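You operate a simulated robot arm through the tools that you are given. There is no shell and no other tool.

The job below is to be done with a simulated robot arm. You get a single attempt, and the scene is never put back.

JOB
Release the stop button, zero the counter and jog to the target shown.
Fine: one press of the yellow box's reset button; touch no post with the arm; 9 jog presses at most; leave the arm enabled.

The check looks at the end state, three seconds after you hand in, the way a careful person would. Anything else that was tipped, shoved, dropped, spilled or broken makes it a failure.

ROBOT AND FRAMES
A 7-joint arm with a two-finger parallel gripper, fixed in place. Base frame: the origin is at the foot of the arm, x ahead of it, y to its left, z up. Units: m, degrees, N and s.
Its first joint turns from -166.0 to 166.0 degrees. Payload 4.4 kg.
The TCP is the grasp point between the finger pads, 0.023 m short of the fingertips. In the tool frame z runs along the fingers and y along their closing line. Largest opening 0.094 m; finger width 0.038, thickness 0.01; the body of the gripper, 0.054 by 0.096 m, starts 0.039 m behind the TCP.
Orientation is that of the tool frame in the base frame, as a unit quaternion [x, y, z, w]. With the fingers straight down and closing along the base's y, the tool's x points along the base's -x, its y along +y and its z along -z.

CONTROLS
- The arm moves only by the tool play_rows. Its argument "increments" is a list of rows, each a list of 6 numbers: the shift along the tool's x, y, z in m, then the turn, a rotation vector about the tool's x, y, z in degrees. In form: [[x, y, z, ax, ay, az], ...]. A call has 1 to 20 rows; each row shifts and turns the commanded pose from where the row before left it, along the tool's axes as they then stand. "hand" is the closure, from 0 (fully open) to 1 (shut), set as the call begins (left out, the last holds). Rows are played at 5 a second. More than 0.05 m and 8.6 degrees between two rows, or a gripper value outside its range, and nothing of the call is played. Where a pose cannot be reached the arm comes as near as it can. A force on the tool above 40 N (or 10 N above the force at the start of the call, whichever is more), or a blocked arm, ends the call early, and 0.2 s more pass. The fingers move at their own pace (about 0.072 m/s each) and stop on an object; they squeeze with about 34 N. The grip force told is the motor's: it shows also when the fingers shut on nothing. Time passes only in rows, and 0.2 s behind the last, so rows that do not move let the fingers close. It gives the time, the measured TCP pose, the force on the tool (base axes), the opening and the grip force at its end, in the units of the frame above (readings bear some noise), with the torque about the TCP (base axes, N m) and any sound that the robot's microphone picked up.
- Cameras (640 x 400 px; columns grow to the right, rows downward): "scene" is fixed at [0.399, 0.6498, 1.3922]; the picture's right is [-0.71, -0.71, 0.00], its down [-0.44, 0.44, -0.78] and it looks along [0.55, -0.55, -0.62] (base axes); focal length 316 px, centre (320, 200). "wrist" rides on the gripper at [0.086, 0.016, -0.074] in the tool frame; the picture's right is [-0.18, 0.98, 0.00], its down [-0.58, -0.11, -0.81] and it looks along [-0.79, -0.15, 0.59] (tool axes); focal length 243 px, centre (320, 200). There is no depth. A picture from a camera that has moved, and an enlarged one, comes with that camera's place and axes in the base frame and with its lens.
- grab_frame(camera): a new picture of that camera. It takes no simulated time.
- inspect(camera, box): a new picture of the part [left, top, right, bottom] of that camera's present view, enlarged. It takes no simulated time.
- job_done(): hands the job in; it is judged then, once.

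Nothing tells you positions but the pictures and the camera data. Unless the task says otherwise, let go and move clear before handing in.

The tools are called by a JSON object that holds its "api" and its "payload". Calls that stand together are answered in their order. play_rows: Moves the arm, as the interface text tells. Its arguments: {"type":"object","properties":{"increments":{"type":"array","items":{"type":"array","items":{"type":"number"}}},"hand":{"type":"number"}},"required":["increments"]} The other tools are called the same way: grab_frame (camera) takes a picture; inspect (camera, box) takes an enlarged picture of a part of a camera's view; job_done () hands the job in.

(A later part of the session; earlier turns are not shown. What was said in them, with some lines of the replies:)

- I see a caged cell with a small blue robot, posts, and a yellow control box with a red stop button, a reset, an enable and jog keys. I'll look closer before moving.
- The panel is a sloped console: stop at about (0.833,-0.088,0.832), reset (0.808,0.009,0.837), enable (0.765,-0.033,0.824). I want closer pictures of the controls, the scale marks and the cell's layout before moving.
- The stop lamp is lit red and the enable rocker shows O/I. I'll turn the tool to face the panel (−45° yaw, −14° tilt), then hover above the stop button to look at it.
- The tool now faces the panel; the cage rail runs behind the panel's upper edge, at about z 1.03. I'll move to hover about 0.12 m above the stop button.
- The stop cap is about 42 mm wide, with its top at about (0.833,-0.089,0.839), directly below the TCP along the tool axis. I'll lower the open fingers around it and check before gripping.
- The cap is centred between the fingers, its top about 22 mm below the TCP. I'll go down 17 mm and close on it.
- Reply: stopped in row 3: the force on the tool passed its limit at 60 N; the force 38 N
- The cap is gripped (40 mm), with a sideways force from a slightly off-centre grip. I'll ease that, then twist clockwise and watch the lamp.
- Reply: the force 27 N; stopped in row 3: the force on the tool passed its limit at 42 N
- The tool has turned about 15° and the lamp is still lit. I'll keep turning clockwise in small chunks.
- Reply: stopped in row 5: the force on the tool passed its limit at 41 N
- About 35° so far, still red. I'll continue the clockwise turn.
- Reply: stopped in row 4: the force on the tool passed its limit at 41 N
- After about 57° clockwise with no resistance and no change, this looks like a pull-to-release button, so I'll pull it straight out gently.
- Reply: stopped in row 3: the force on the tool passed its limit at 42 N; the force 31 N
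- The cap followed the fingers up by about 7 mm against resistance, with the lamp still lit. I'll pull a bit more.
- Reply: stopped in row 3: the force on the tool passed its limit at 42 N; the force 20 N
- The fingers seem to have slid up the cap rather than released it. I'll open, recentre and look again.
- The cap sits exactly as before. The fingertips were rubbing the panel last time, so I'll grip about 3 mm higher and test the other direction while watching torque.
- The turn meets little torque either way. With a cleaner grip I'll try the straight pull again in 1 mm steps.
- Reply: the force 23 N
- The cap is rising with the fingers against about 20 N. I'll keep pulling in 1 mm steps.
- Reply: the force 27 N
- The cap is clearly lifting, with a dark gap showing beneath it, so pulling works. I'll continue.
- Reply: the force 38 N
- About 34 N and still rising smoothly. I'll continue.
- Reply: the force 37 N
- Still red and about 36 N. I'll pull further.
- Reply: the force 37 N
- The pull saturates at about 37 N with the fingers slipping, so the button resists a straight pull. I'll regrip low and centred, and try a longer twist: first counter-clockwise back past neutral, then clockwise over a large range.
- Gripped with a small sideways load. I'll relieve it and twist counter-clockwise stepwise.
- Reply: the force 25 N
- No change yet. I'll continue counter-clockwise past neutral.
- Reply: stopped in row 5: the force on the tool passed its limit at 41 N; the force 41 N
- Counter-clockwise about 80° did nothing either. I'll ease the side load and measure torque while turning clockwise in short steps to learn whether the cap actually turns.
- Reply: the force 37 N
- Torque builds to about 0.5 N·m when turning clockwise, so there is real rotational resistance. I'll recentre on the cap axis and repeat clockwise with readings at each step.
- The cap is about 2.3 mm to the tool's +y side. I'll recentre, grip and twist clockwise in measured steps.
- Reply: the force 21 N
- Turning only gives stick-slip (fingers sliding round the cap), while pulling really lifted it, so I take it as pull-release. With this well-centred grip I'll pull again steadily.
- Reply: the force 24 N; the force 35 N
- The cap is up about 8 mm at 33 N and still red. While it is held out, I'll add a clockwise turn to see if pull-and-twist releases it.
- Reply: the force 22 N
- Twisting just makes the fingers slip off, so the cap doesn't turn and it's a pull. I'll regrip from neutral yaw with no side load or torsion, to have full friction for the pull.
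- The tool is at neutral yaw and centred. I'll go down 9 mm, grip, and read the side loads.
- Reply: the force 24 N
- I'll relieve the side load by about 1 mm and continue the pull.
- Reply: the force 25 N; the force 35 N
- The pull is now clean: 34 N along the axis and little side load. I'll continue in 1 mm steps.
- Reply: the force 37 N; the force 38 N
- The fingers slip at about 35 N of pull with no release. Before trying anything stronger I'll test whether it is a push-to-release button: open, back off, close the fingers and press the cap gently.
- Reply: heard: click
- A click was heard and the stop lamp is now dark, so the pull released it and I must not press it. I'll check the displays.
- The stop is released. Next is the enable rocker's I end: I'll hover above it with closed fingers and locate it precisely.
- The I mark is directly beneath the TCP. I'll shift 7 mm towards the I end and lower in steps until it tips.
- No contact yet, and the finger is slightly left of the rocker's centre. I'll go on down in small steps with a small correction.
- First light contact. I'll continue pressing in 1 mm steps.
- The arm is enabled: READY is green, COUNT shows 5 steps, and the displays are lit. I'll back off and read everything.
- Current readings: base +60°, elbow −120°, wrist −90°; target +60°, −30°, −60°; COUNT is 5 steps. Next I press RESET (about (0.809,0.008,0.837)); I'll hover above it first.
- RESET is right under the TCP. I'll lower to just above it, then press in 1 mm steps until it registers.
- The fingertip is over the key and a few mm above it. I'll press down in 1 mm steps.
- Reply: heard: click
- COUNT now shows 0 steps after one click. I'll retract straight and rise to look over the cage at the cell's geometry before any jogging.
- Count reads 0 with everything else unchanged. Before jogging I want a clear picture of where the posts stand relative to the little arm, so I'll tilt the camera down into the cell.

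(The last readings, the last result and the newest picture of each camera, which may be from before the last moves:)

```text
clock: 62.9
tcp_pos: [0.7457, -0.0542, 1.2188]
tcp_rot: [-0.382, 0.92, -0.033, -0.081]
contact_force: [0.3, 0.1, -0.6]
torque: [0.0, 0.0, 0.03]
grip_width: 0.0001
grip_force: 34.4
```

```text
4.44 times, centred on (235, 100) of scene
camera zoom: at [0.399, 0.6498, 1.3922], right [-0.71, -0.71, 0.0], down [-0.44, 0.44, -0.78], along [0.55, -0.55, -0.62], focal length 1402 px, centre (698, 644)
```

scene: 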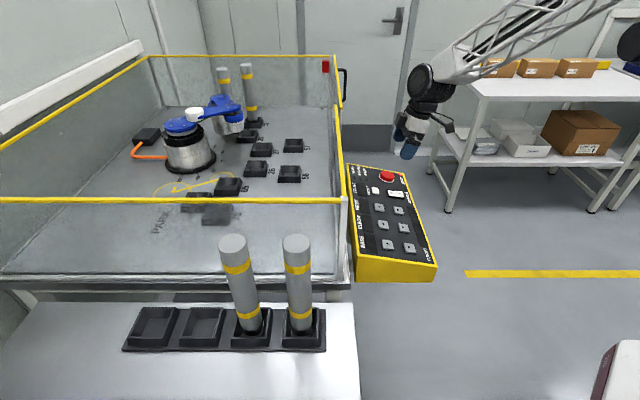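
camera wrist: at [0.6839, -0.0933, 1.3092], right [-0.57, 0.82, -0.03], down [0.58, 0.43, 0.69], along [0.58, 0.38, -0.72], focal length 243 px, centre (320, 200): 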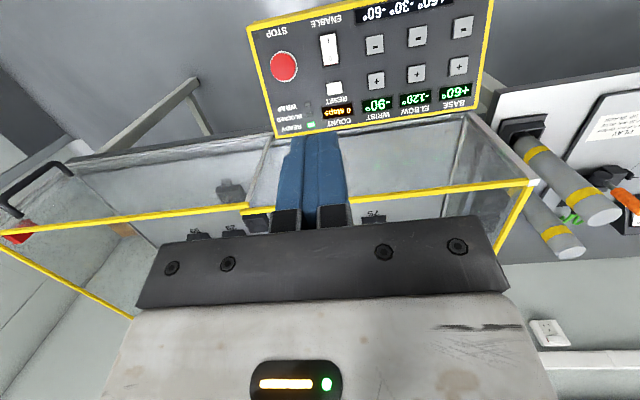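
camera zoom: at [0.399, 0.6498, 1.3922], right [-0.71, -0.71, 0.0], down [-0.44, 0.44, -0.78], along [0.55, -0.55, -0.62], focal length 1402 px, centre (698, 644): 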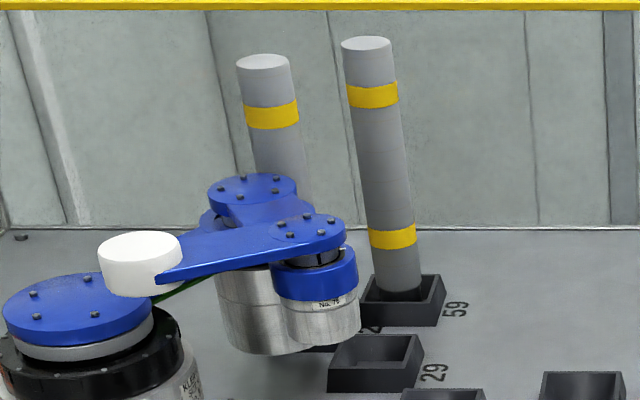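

The posts stand just beyond the elbow, at about 60–68° round the base, and going straight from elbow −120° to −30° swings the forearm towards them only at the end, with clearance at the target by my geometry. I'll go to the WRIST + key first, which moves the tool bar away from the posts and shows the step size.

{"api": "play_rows", "payload": {"increments": [[0, 0, 0, 0, -8, 0], [0, 0, 0, 0, -8, 0], [0, 0, 0, 0, -8, 0], [0.0007, 0.0084, 0.0367, 0, 0, 0], [0.0007, 0.0084, 0.0367, 0, 0, 0], [0.0007, 0.0084, 0.0367, 0, 0, 0], [0.0007, 0.0084, 0.0367, 0, 0, 0], [0.0007, 0.0084, 0.0367, 0, 0, 0], [0.0007, 0.0084, 0.0367, 0, 0, 0], [0.0007, 0.0084, 0.0367, 0, 0, 0], [0.0007, 0.0084, 0.0367, 0, 0, 0], [0.0007, 0.0084, 0.0367, 0, 0, 0], [0, 0, 0, 0, 0, 0]]}}

{"api": "grab_frame", "payload": {"camera": "wrist"}}

{"api": "inspect", "payload": {"camera": "scene", "box": [340, 120, 440, 250]}}

```text
clock: 65.7
tcp_pos: [0.7439, 0.0521, 0.8973]
tcp_rot: [-0.38, 0.917, 0.047, 0.113]
contact_force: [-0.1, 0.6, 0.3]
torque: [0.04, 0.0, 0.01]
grip_width: 0.0
grip_force: 34.1
```

```text
taken
camera wrist: at [0.6608, -0.0076, 0.9498], right [-0.57, 0.82, 0.05], down [0.34, 0.18, 0.92], along [0.75, 0.54, -0.38], focal length 243 px, centre (320, 200)
```

wrist: 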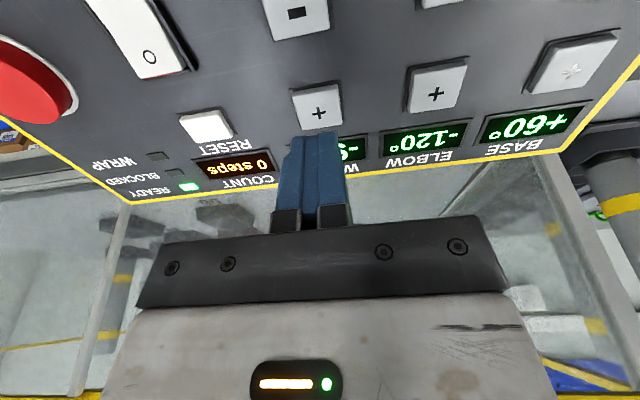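

```text
3.08 times, centred on (390, 185) of scene
camera zoom: at [0.399, 0.6498, 1.3922], right [-0.71, -0.71, 0.0], down [-0.44, 0.44, -0.78], along [0.55, -0.55, -0.62], focal length 971 px, centre (105, 246)
```

zoom: 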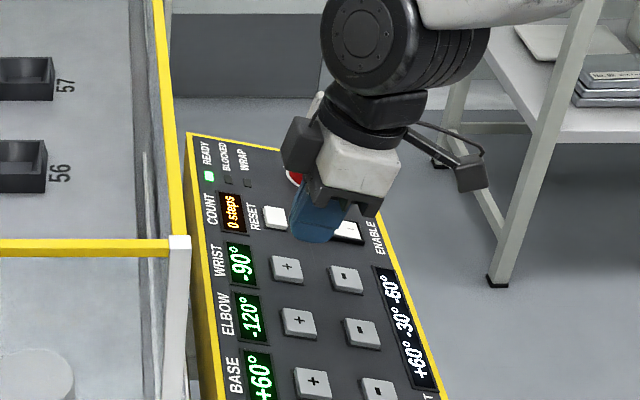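

The WRIST + key is centred under the TCP; by RESET's contact height it needs about 38 mm of travel. I'll press to 39.5 mm and back off in the same call.

{"api": "play_rows", "payload": {"increments": [[0, 0, 0.012, 0, 0, 0], [0, 0, 0.012, 0, 0, 0], [0, 0, 0.01, 0, 0, 0], [0, 0, 0.003, 0, 0, 0], [0, 0, 0.0025, 0, 0, 0], [0, 0, -0.01, 0, 0, 0], [0, 0, -0.015, 0, 0, 0], [0, 0, 0, 0, 0, 0]]}}

{"api": "inspect", "payload": {"camera": "scene", "box": [340, 155, 440, 285]}}

{"api": "inspect", "payload": {"camera": "scene", "box": [180, 55, 290, 145]}}

```text
clock: 67.5
tcp_pos: [0.7466, 0.055, 0.8832]
tcp_rot: [-0.38, 0.917, 0.047, 0.113]
contact_force: [-1.0, -0.4, -0.4]
torque: [-0.03, -0.01, -0.02]
grip_width: 0.0
grip_force: 33.5
heard: click
```

```text
3.08 times, centred on (390, 220) of scene
camera zoom: at [0.399, 0.6498, 1.3922], right [-0.71, -0.71, 0.0], down [-0.44, 0.44, -0.78], along [0.55, -0.55, -0.62], focal length 971 px, centre (105, 138)
```

zoom: 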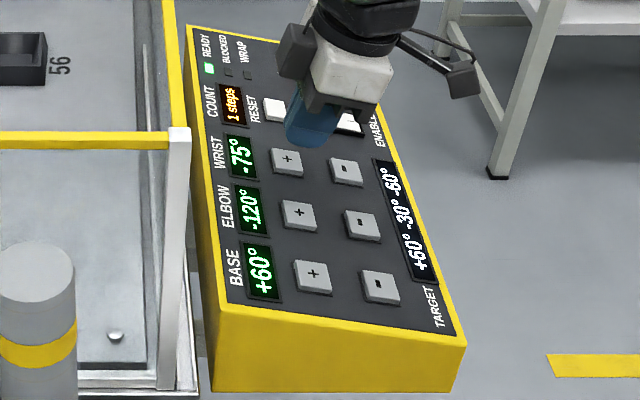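

```text
4.44 times, centred on (235, 100) of scene
camera zoom: at [0.399, 0.6498, 1.3922], right [-0.71, -0.71, 0.0], down [-0.44, 0.44, -0.78], along [0.55, -0.55, -0.62], focal length 1402 px, centre (698, 644)
```

zoom: 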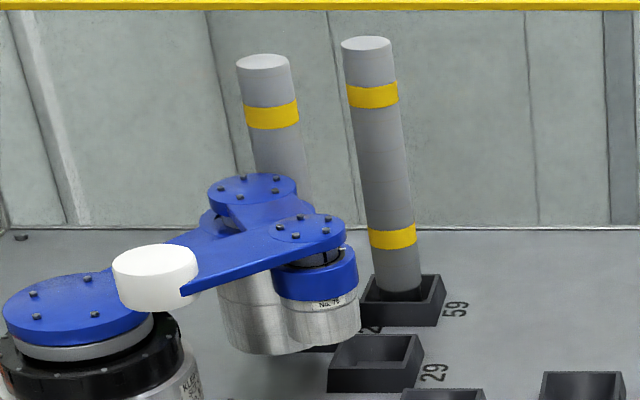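

One press moves 15° (wrist −75°, count 1), so I need one more on the wrist and probably six on the elbow: 8 in total. Pressing WRIST + again.

{"api": "play_rows", "payload": {"increments": [[0, 0, 0.012, 0, 0, 0], [0, 0, 0.008, 0, 0, 0], [0, 0, 0.003, 0, 0, 0], [0, 0, 0.002, 0, 0, 0], [0, 0, -0.01, 0, 0, 0], [0, 0, -0.015, 0, 0, 0], [0, 0, 0, 0, 0, 0]]}}

{"api": "inspect", "payload": {"camera": "scene", "box": [340, 155, 440, 285]}}

{"api": "inspect", "payload": {"camera": "scene", "box": [180, 55, 290, 145]}}

```text
clock: 69.1
tcp_pos: [0.7469, 0.0547, 0.8832]
tcp_rot: [-0.38, 0.917, 0.048, 0.113]
contact_force: [-0.4, 0.8, 0.3]
torque: [0.0, 0.0, -0.02]
grip_width: 0.0
grip_force: 34.0
heard: click
```

```text
3.08 times, centred on (390, 220) of scene
camera zoom: at [0.399, 0.6498, 1.3922], right [-0.71, -0.71, 0.0], down [-0.44, 0.44, -0.78], along [0.55, -0.55, -0.62], focal length 971 px, centre (105, 138)
```

zoom: 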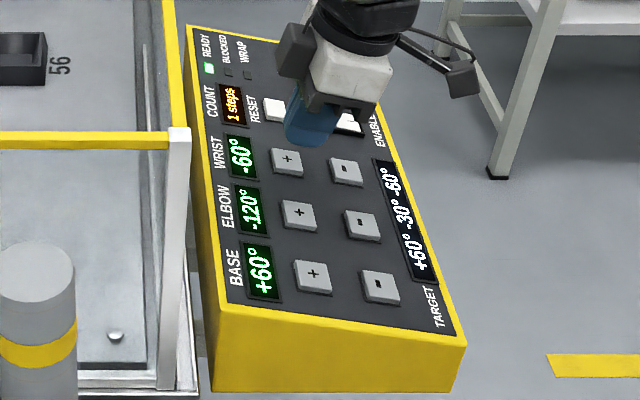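

```text
4.44 times, centred on (235, 100) of scene
camera zoom: at [0.399, 0.6498, 1.3922], right [-0.71, -0.71, 0.0], down [-0.44, 0.44, -0.78], along [0.55, -0.55, -0.62], focal length 1402 px, centre (698, 644)
```

zoom: 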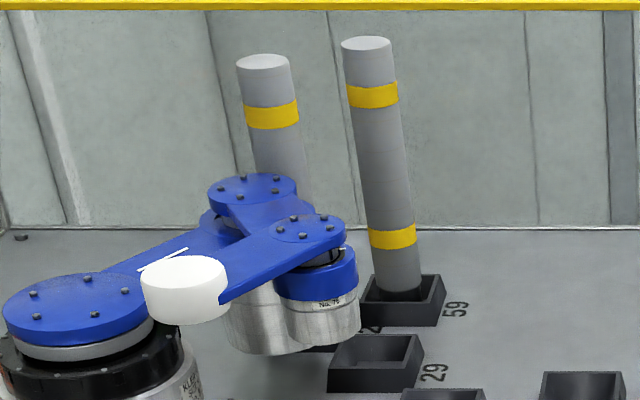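

Wrist is at −60°. COUNT seems to still show 1, so I'll look closer.

{"api": "inspect", "payload": {"camera": "scene", "box": [345, 160, 395, 220]}}

{"api": "grab_frame", "payload": {"camera": "wrist"}}

```text
6.67 times, centred on (370, 190) of scene
camera zoom: at [0.399, 0.6498, 1.3922], right [-0.71, -0.71, 0.0], down [-0.44, 0.44, -0.78], along [0.55, -0.55, -0.62], focal length 2104 px, centre (-13, 267)
```

zoom: 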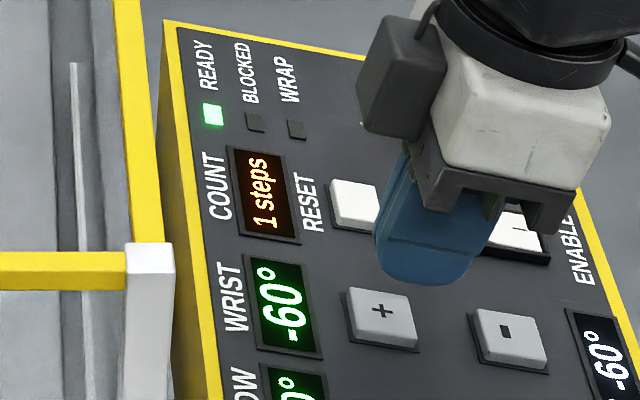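

```text
taken
camera wrist: at [0.6636, -0.0055, 0.9362], right [-0.57, 0.82, 0.05], down [0.34, 0.18, 0.92], along [0.75, 0.54, -0.38], focal length 243 px, centre (320, 200)
```

wrist: 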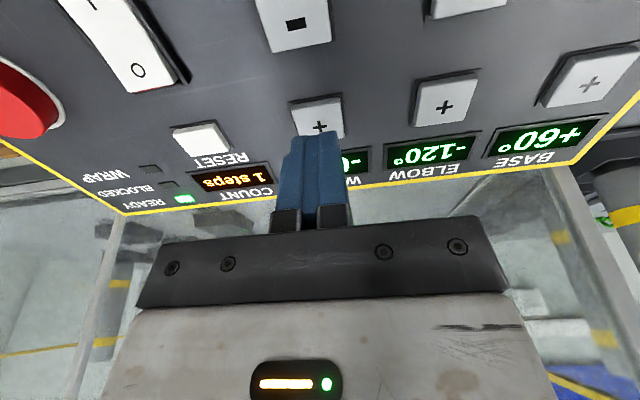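

Perhaps the move was still in progress at the first reading. I'll wait a second and re-read before doing anything more.

{"api": "play_rows", "payload": {"increments": [[0, 0, 0, 0, 0, 0], [0, 0, 0, 0, 0, 0], [0, 0, 0, 0, 0, 0], [0, 0, 0, 0, 0, 0], [0, 0, 0, 0, 0, 0], [0, 0, 0, 0, 0, 0], [0, 0, 0, 0, 0, 0], [0, 0, 0, 0, 0, 0]]}}

{"api": "inspect", "payload": {"camera": "scene", "box": [340, 155, 440, 285]}}

{"api": "inspect", "payload": {"camera": "scene", "box": [345, 160, 395, 220]}}

```text
clock: 70.9
tcp_pos: [0.7469, 0.0536, 0.8837]
tcp_rot: [-0.38, 0.917, 0.048, 0.112]
contact_force: [0.3, 0.1, -0.2]
torque: [-0.01, 0.02, 0.03]
grip_width: 0.0001
grip_force: 33.9
```

```text
3.08 times, centred on (390, 220) of scene
camera zoom: at [0.399, 0.6498, 1.3922], right [-0.71, -0.71, 0.0], down [-0.44, 0.44, -0.78], along [0.55, -0.55, -0.62], focal length 971 px, centre (105, 138)
```

zoom: 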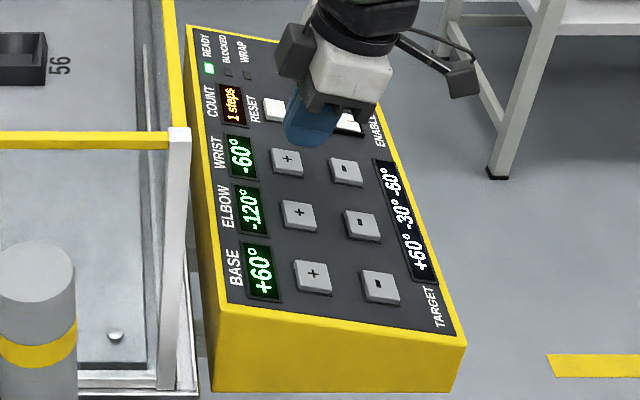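

```text
6.67 times, centred on (370, 190) of scene
camera zoom: at [0.399, 0.6498, 1.3922], right [-0.71, -0.71, 0.0], down [-0.44, 0.44, -0.78], along [0.55, -0.55, -0.62], focal length 2104 px, centre (-13, 267)
```

zoom: 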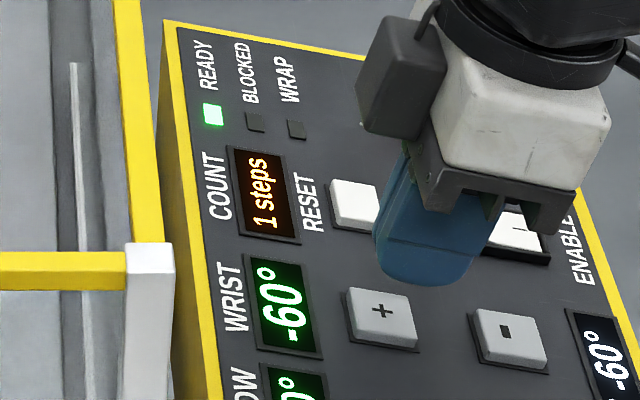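

So one press is a 30° step that takes a couple of seconds; the second press fell in the busy time and wasn't counted (count 1, wrist at target −60°). Only the elbow remains, three steps, so I'll move 70 mm along to ELBOW + and check alignment.

{"api": "play_rows", "payload": {"increments": [[0, 0, -0.0145, 0, 0, 0], [0, 0.024, 0, 0, 0, 0], [0, 0.024, 0, 0, 0, 0], [0, 0.022, 0, 0, 0, 0], [0, 0, 0, 0, 0, 0]]}}

{"api": "grab_frame", "payload": {"camera": "wrist"}}

{"api": "inspect", "payload": {"camera": "scene", "box": [340, 155, 440, 285]}}

```text
clock: 72.1
tcp_pos: [0.6942, 0.1017, 0.8987]
tcp_rot: [-0.379, 0.917, 0.047, 0.113]
contact_force: [0.5, 0.5, 0.1]
torque: [0.0, -0.01, 0.0]
grip_width: 0.0001
grip_force: 33.5
```

```text
taken
camera wrist: at [0.6113, 0.0416, 0.9504], right [-0.57, 0.82, 0.05], down [0.34, 0.18, 0.92], along [0.75, 0.54, -0.38], focal length 243 px, centre (320, 200)
```

wrist: 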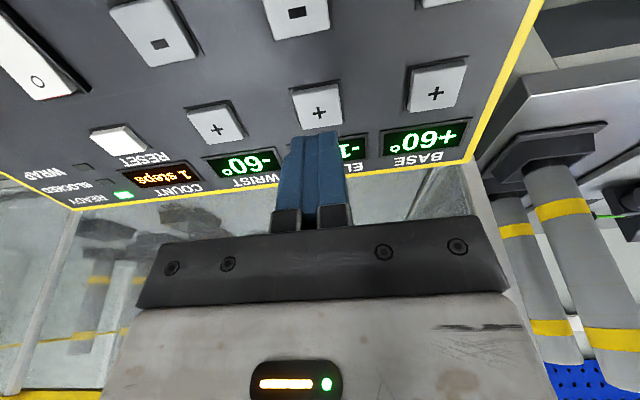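

```text
3.08 times, centred on (390, 220) of scene
camera zoom: at [0.399, 0.6498, 1.3922], right [-0.71, -0.71, 0.0], down [-0.44, 0.44, -0.78], along [0.55, -0.55, -0.62], focal length 971 px, centre (105, 138)
```

zoom: 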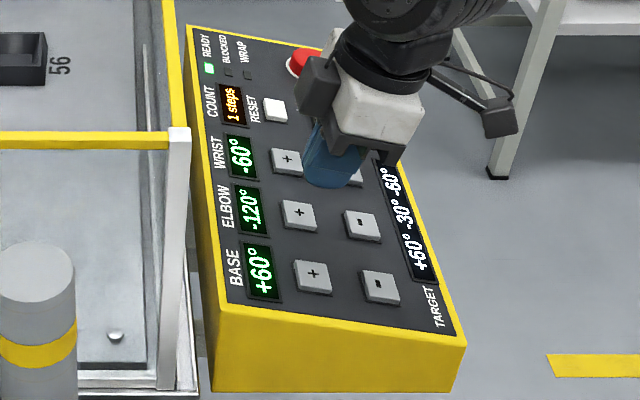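

ELBOW + is centred just as WRIST + was. I'll press once, retract, and wait for the move to finish.

{"api": "play_rows", "payload": {"increments": [[0, 0, 0.012, 0, 0, 0], [0, 0, 0.012, 0, 0, 0], [0, 0, 0.01, 0, 0, 0], [0, 0, 0.003, 0, 0, 0], [0, 0, 0.0025, 0, 0, 0], [0, 0, -0.01, 0, 0, 0], [0, 0, -0.015, 0, 0, 0], [0, 0, 0, 0, 0, 0]]}}

{"api": "inspect", "payload": {"camera": "scene", "box": [340, 155, 440, 285]}}

{"api": "inspect", "payload": {"camera": "scene", "box": [180, 55, 290, 145]}}

```text
clock: 73.9
tcp_pos: [0.6979, 0.1036, 0.8844]
tcp_rot: [-0.38, 0.917, 0.047, 0.112]
contact_force: [0.6, -0.4, -0.3]
torque: [-0.01, 0.0, -0.01]
grip_width: 0.0
grip_force: 33.9
heard: click
```

```text
3.08 times, centred on (390, 220) of scene
camera zoom: at [0.399, 0.6498, 1.3922], right [-0.71, -0.71, 0.0], down [-0.44, 0.44, -0.78], along [0.55, -0.55, -0.62], focal length 971 px, centre (105, 138)
```

zoom: 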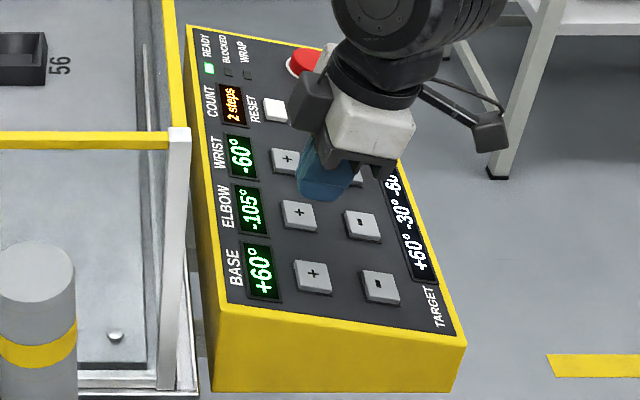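

```text
4.44 times, centred on (235, 100) of scene
camera zoom: at [0.399, 0.6498, 1.3922], right [-0.71, -0.71, 0.0], down [-0.44, 0.44, -0.78], along [0.55, -0.55, -0.62], focal length 1402 px, centre (698, 644)
```

zoom: 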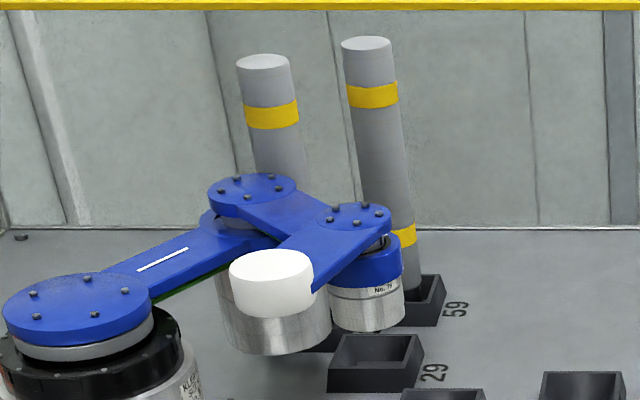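

The elbow is passing −105° and moving the right way. I'll wait for it to settle and check clearance.

{"api": "play_rows", "payload": {"increments": [[0, 0, 0, 0, 0, 0], [0, 0, 0, 0, 0, 0], [0, 0, 0, 0, 0, 0], [0, 0, 0, 0, 0, 0], [0, 0, 0, 0, 0, 0], [0, 0, 0, 0, 0, 0], [0, 0, 0, 0, 0, 0], [0, 0, 0, 0, 0, 0]]}}

{"api": "inspect", "payload": {"camera": "scene", "box": [340, 155, 440, 285]}}

{"api": "inspect", "payload": {"camera": "scene", "box": [180, 55, 290, 145]}}

{"api": "grab_frame", "payload": {"camera": "wrist"}}

```text
clock: 75.7
tcp_pos: [0.6982, 0.1042, 0.8837]
tcp_rot: [-0.38, 0.917, 0.047, 0.112]
contact_force: [0.6, 0.4, 0.3]
torque: [-0.01, 0.03, -0.03]
grip_width: 0.0001
grip_force: 33.8
```

```text
3.08 times, centred on (390, 220) of scene
camera zoom: at [0.399, 0.6498, 1.3922], right [-0.71, -0.71, 0.0], down [-0.44, 0.44, -0.78], along [0.55, -0.55, -0.62], focal length 971 px, centre (105, 138)
```

zoom: 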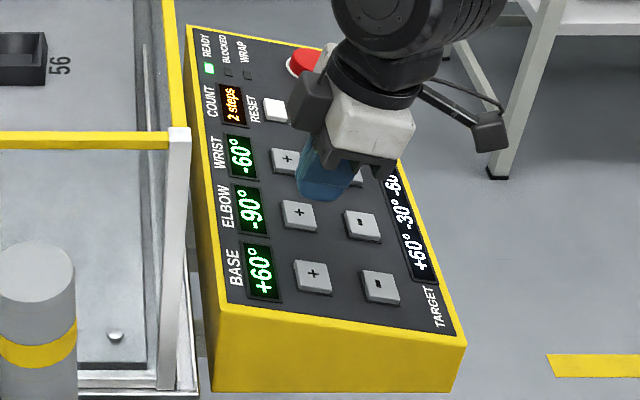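

```text
4.44 times, centred on (235, 100) of scene
camera zoom: at [0.399, 0.6498, 1.3922], right [-0.71, -0.71, 0.0], down [-0.44, 0.44, -0.78], along [0.55, -0.55, -0.62], focal length 1402 px, centre (698, 644)
```

zoom: 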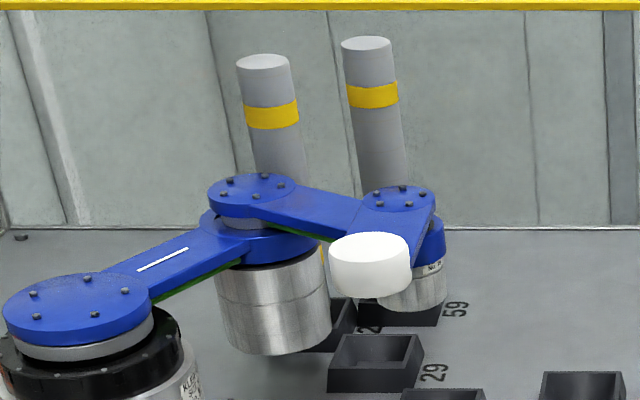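

```text
taken
camera wrist: at [0.6138, 0.0441, 0.9366], right [-0.57, 0.82, 0.05], down [0.34, 0.18, 0.92], along [0.75, 0.54, -0.38], focal length 243 px, centre (320, 200)
```

wrist: 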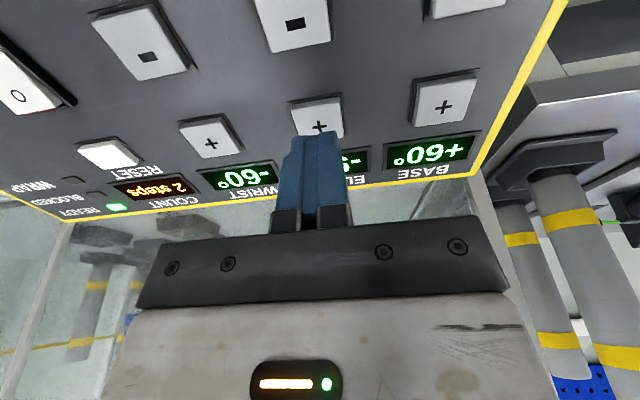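

Elbow is at −90°, count 2, well clear of the posts. Pressing ELBOW + again.

{"api": "play_rows", "payload": {"increments": [[0, 0, 0.012, 0, 0, 0], [0, 0, 0.008, 0, 0, 0], [0, 0, 0.003, 0, 0, 0], [0, 0, 0.002, 0, 0, 0], [0, 0, -0.01, 0, 0, 0], [0, 0, -0.015, 0, 0, 0], [0, 0, 0, 0, 0, 0], [0, 0, 0, 0, 0, 0], [0, 0, 0, 0, 0, 0], [0, 0, 0, 0, 0, 0], [0, 0, 0, 0, 0, 0], [0, 0, 0, 0, 0, 0], [0, 0, 0, 0, 0, 0], [0, 0, 0, 0, 0, 0]]}}

{"api": "inspect", "payload": {"camera": "scene", "box": [340, 155, 440, 285]}}

{"api": "inspect", "payload": {"camera": "scene", "box": [180, 55, 290, 145]}}

```text
clock: 78.7
tcp_pos: [0.6979, 0.1049, 0.8833]
tcp_rot: [-0.38, 0.917, 0.047, 0.112]
contact_force: [0.4, -0.3, 0.0]
torque: [0.01, 0.0, 0.01]
grip_width: 0.0
grip_force: 33.4
heard: click
```

```text
3.08 times, centred on (390, 220) of scene
camera zoom: at [0.399, 0.6498, 1.3922], right [-0.71, -0.71, 0.0], down [-0.44, 0.44, -0.78], along [0.55, -0.55, -0.62], focal length 971 px, centre (105, 138)
```

zoom: 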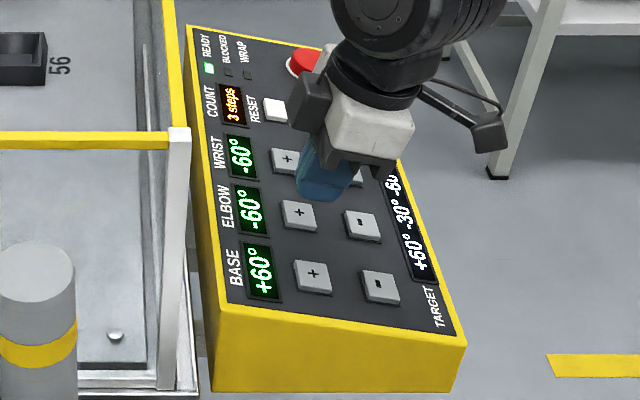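

```text
4.44 times, centred on (235, 100) of scene
camera zoom: at [0.399, 0.6498, 1.3922], right [-0.71, -0.71, 0.0], down [-0.44, 0.44, -0.78], along [0.55, -0.55, -0.62], focal length 1402 px, centre (698, 644)
```

zoom: 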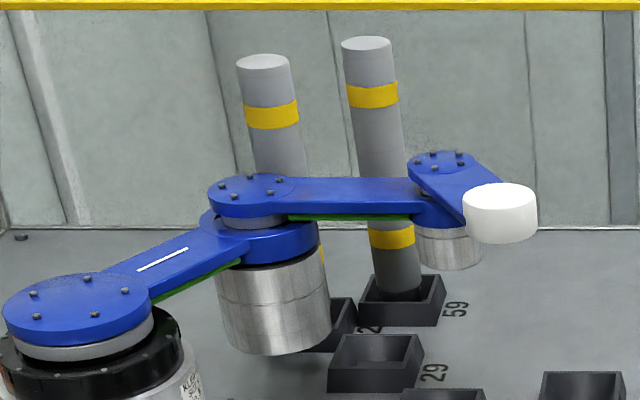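

Elbow −60°, count 3, clearance still good. At −30° I calculate about 25 mm between the wrist motor and the nearest post, so I'll press the last step.

{"api": "play_rows", "payload": {"increments": [[0, 0, 0.012, 0, 0, 0], [0, 0, 0.008, 0, 0, 0], [0, 0, 0.003, 0, 0, 0], [0, 0, 0.002, 0, 0, 0], [0, 0, -0.01, 0, 0, 0], [0, 0, -0.015, 0, 0, 0], [0, 0, 0, 0, 0, 0], [0, 0, 0, 0, 0, 0], [0, 0, 0, 0, 0, 0], [0, 0, 0, 0, 0, 0], [0, 0, 0, 0, 0, 0], [0, 0, 0, 0, 0, 0], [0, 0, 0, 0, 0, 0], [0, 0, 0, 0, 0, 0]]}}

{"api": "inspect", "payload": {"camera": "scene", "box": [340, 155, 440, 285]}}

{"api": "inspect", "payload": {"camera": "scene", "box": [180, 55, 290, 145]}}

```text
clock: 81.7
tcp_pos: [0.6975, 0.1044, 0.883]
tcp_rot: [-0.38, 0.917, 0.047, 0.112]
contact_force: [-0.1, 0.2, 0.8]
torque: [-0.01, 0.04, 0.03]
grip_width: 0.0
grip_force: 34.0
heard: click
```

```text
3.08 times, centred on (390, 220) of scene
camera zoom: at [0.399, 0.6498, 1.3922], right [-0.71, -0.71, 0.0], down [-0.44, 0.44, -0.78], along [0.55, -0.55, -0.62], focal length 971 px, centre (105, 138)
```

zoom: 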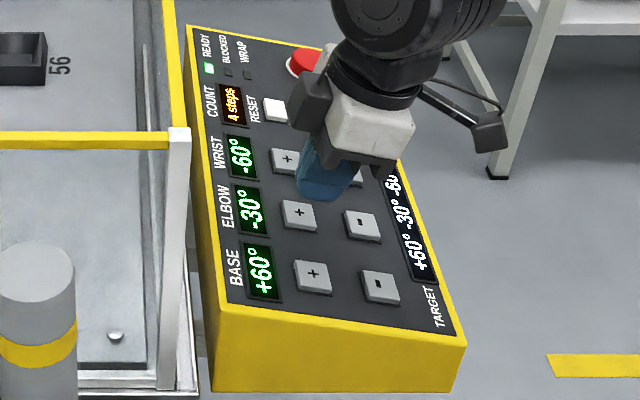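

```text
4.44 times, centred on (235, 100) of scene
camera zoom: at [0.399, 0.6498, 1.3922], right [-0.71, -0.71, 0.0], down [-0.44, 0.44, -0.78], along [0.55, -0.55, -0.62], focal length 1402 px, centre (698, 644)
```

zoom: 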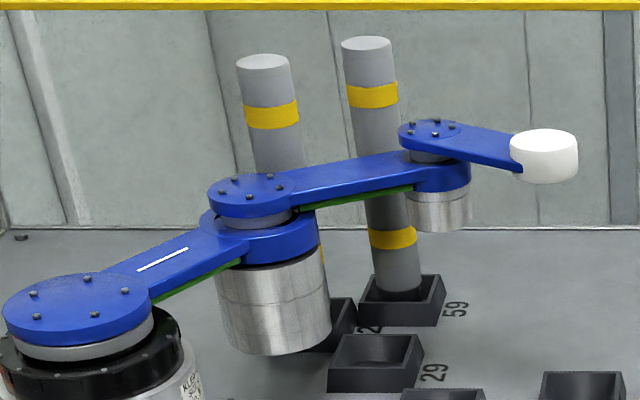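

The display reads +60°, −30°, −60°, matching the target, with count 4 and the posts standing as before. I'll move the arm clear and make a final check.

{"api": "play_rows", "payload": {"increments": [[0, 0, -0.03, 0, 0, 0], [0, 0, -0.04, 0, 0, 0], [0, 0, -0.04, 0, 0, 0], [0, 0, -0.04, 0, 0, 0], [0.03, -0.02, -0.03, 0, 0, 0], [0.04, -0.02, 0, 0, 0, 0], [0.04, -0.02, 0, 0, 0, 0], [0.04, -0.02, 0, 0, 0, 0], [0, 0, 0, 0, 0, 0]]}}

{"api": "grab_frame", "payload": {"camera": "scene"}}

{"api": "inspect", "payload": {"camera": "scene", "box": [340, 155, 410, 205]}}

{"api": "inspect", "payload": {"camera": "scene", "box": [350, 195, 430, 260]}}

```text
clock: 83.7
tcp_pos: [0.6206, -0.0878, 1.0219]
tcp_rot: [-0.38, 0.917, 0.047, 0.113]
contact_force: [-1.0, -0.1, 0.4]
torque: [0.0, 0.0, 0.03]
grip_width: 0.0001
grip_force: 34.0
```

```text
taken
```

scene: 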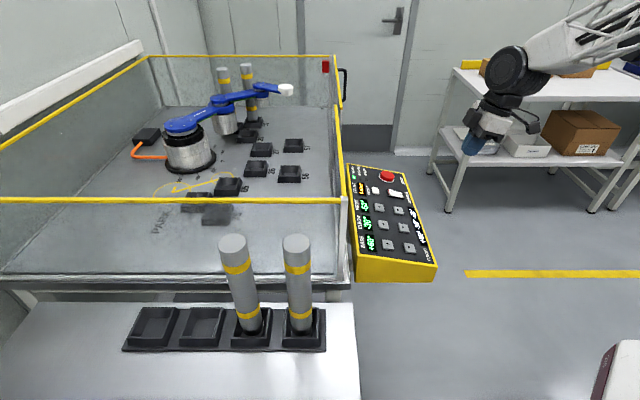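

```text
8.00 times, centred on (375, 180) of scene
camera zoom: at [0.399, 0.6498, 1.3922], right [-0.71, -0.71, 0.0], down [-0.44, 0.44, -0.78], along [0.55, -0.55, -0.62], focal length 2524 px, centre (-120, 360)
```

zoom: 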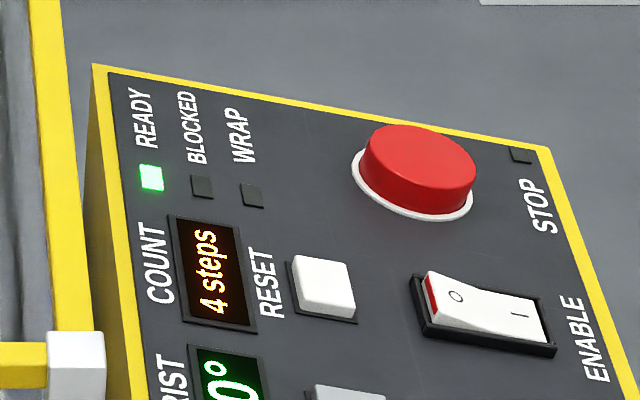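

```text
6.15 times, centred on (390, 228) of scene
camera zoom: at [0.399, 0.6498, 1.3922], right [-0.71, -0.71, 0.0], down [-0.44, 0.44, -0.78], along [0.55, -0.55, -0.62], focal length 1942 px, centre (-111, 31)
```

zoom: 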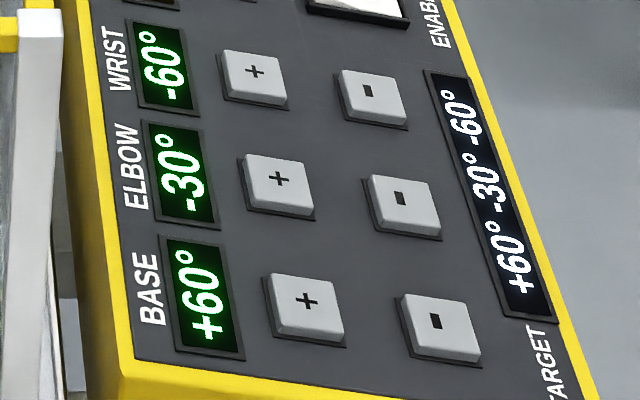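

The stop lamp is off, the rocker is on I with READY green, BLOCKED and WRAP are dark, and the joints match the target at +60°, −30°, −60° with 4 steps counted. The posts are undisturbed and the arm is clear, so I'm handing in.

{"api": "job_done", "payload": {}}

```text
The job is handed in.
```

The job is handed in: the stop button is released, the counter was zeroed, and the small arm is at the target shown. I haven't seen the result of the check.

- **Stop:** It released on a straight pull, with a click, and its lamp went dark. Turning it either way did nothing.
- **Counter:** One press of RESET took COUNT from 5 to 0. After jogging it reads 4.
- **Position:** The displays read base +60°, elbow −30° and wrist −60°, the same as the target.
- **Jog presses:** I pressed 5 times: WRIST + twice and ELBOW + three times. The second WRIST + press came while the arm was still moving and was not counted.
- **Posts:** The posts stand where they were in the pictures, and the BLOCKED lamp stayed dark each time I checked it.
- **Enable:** The rocker is on I and READY is green, so the arm is left enabled. The robot arm is clear of the panel.

While working the stop button loose, the robot's fingertips touched the panel once, at about 60 N, and the call stopped there. I saw no damage.
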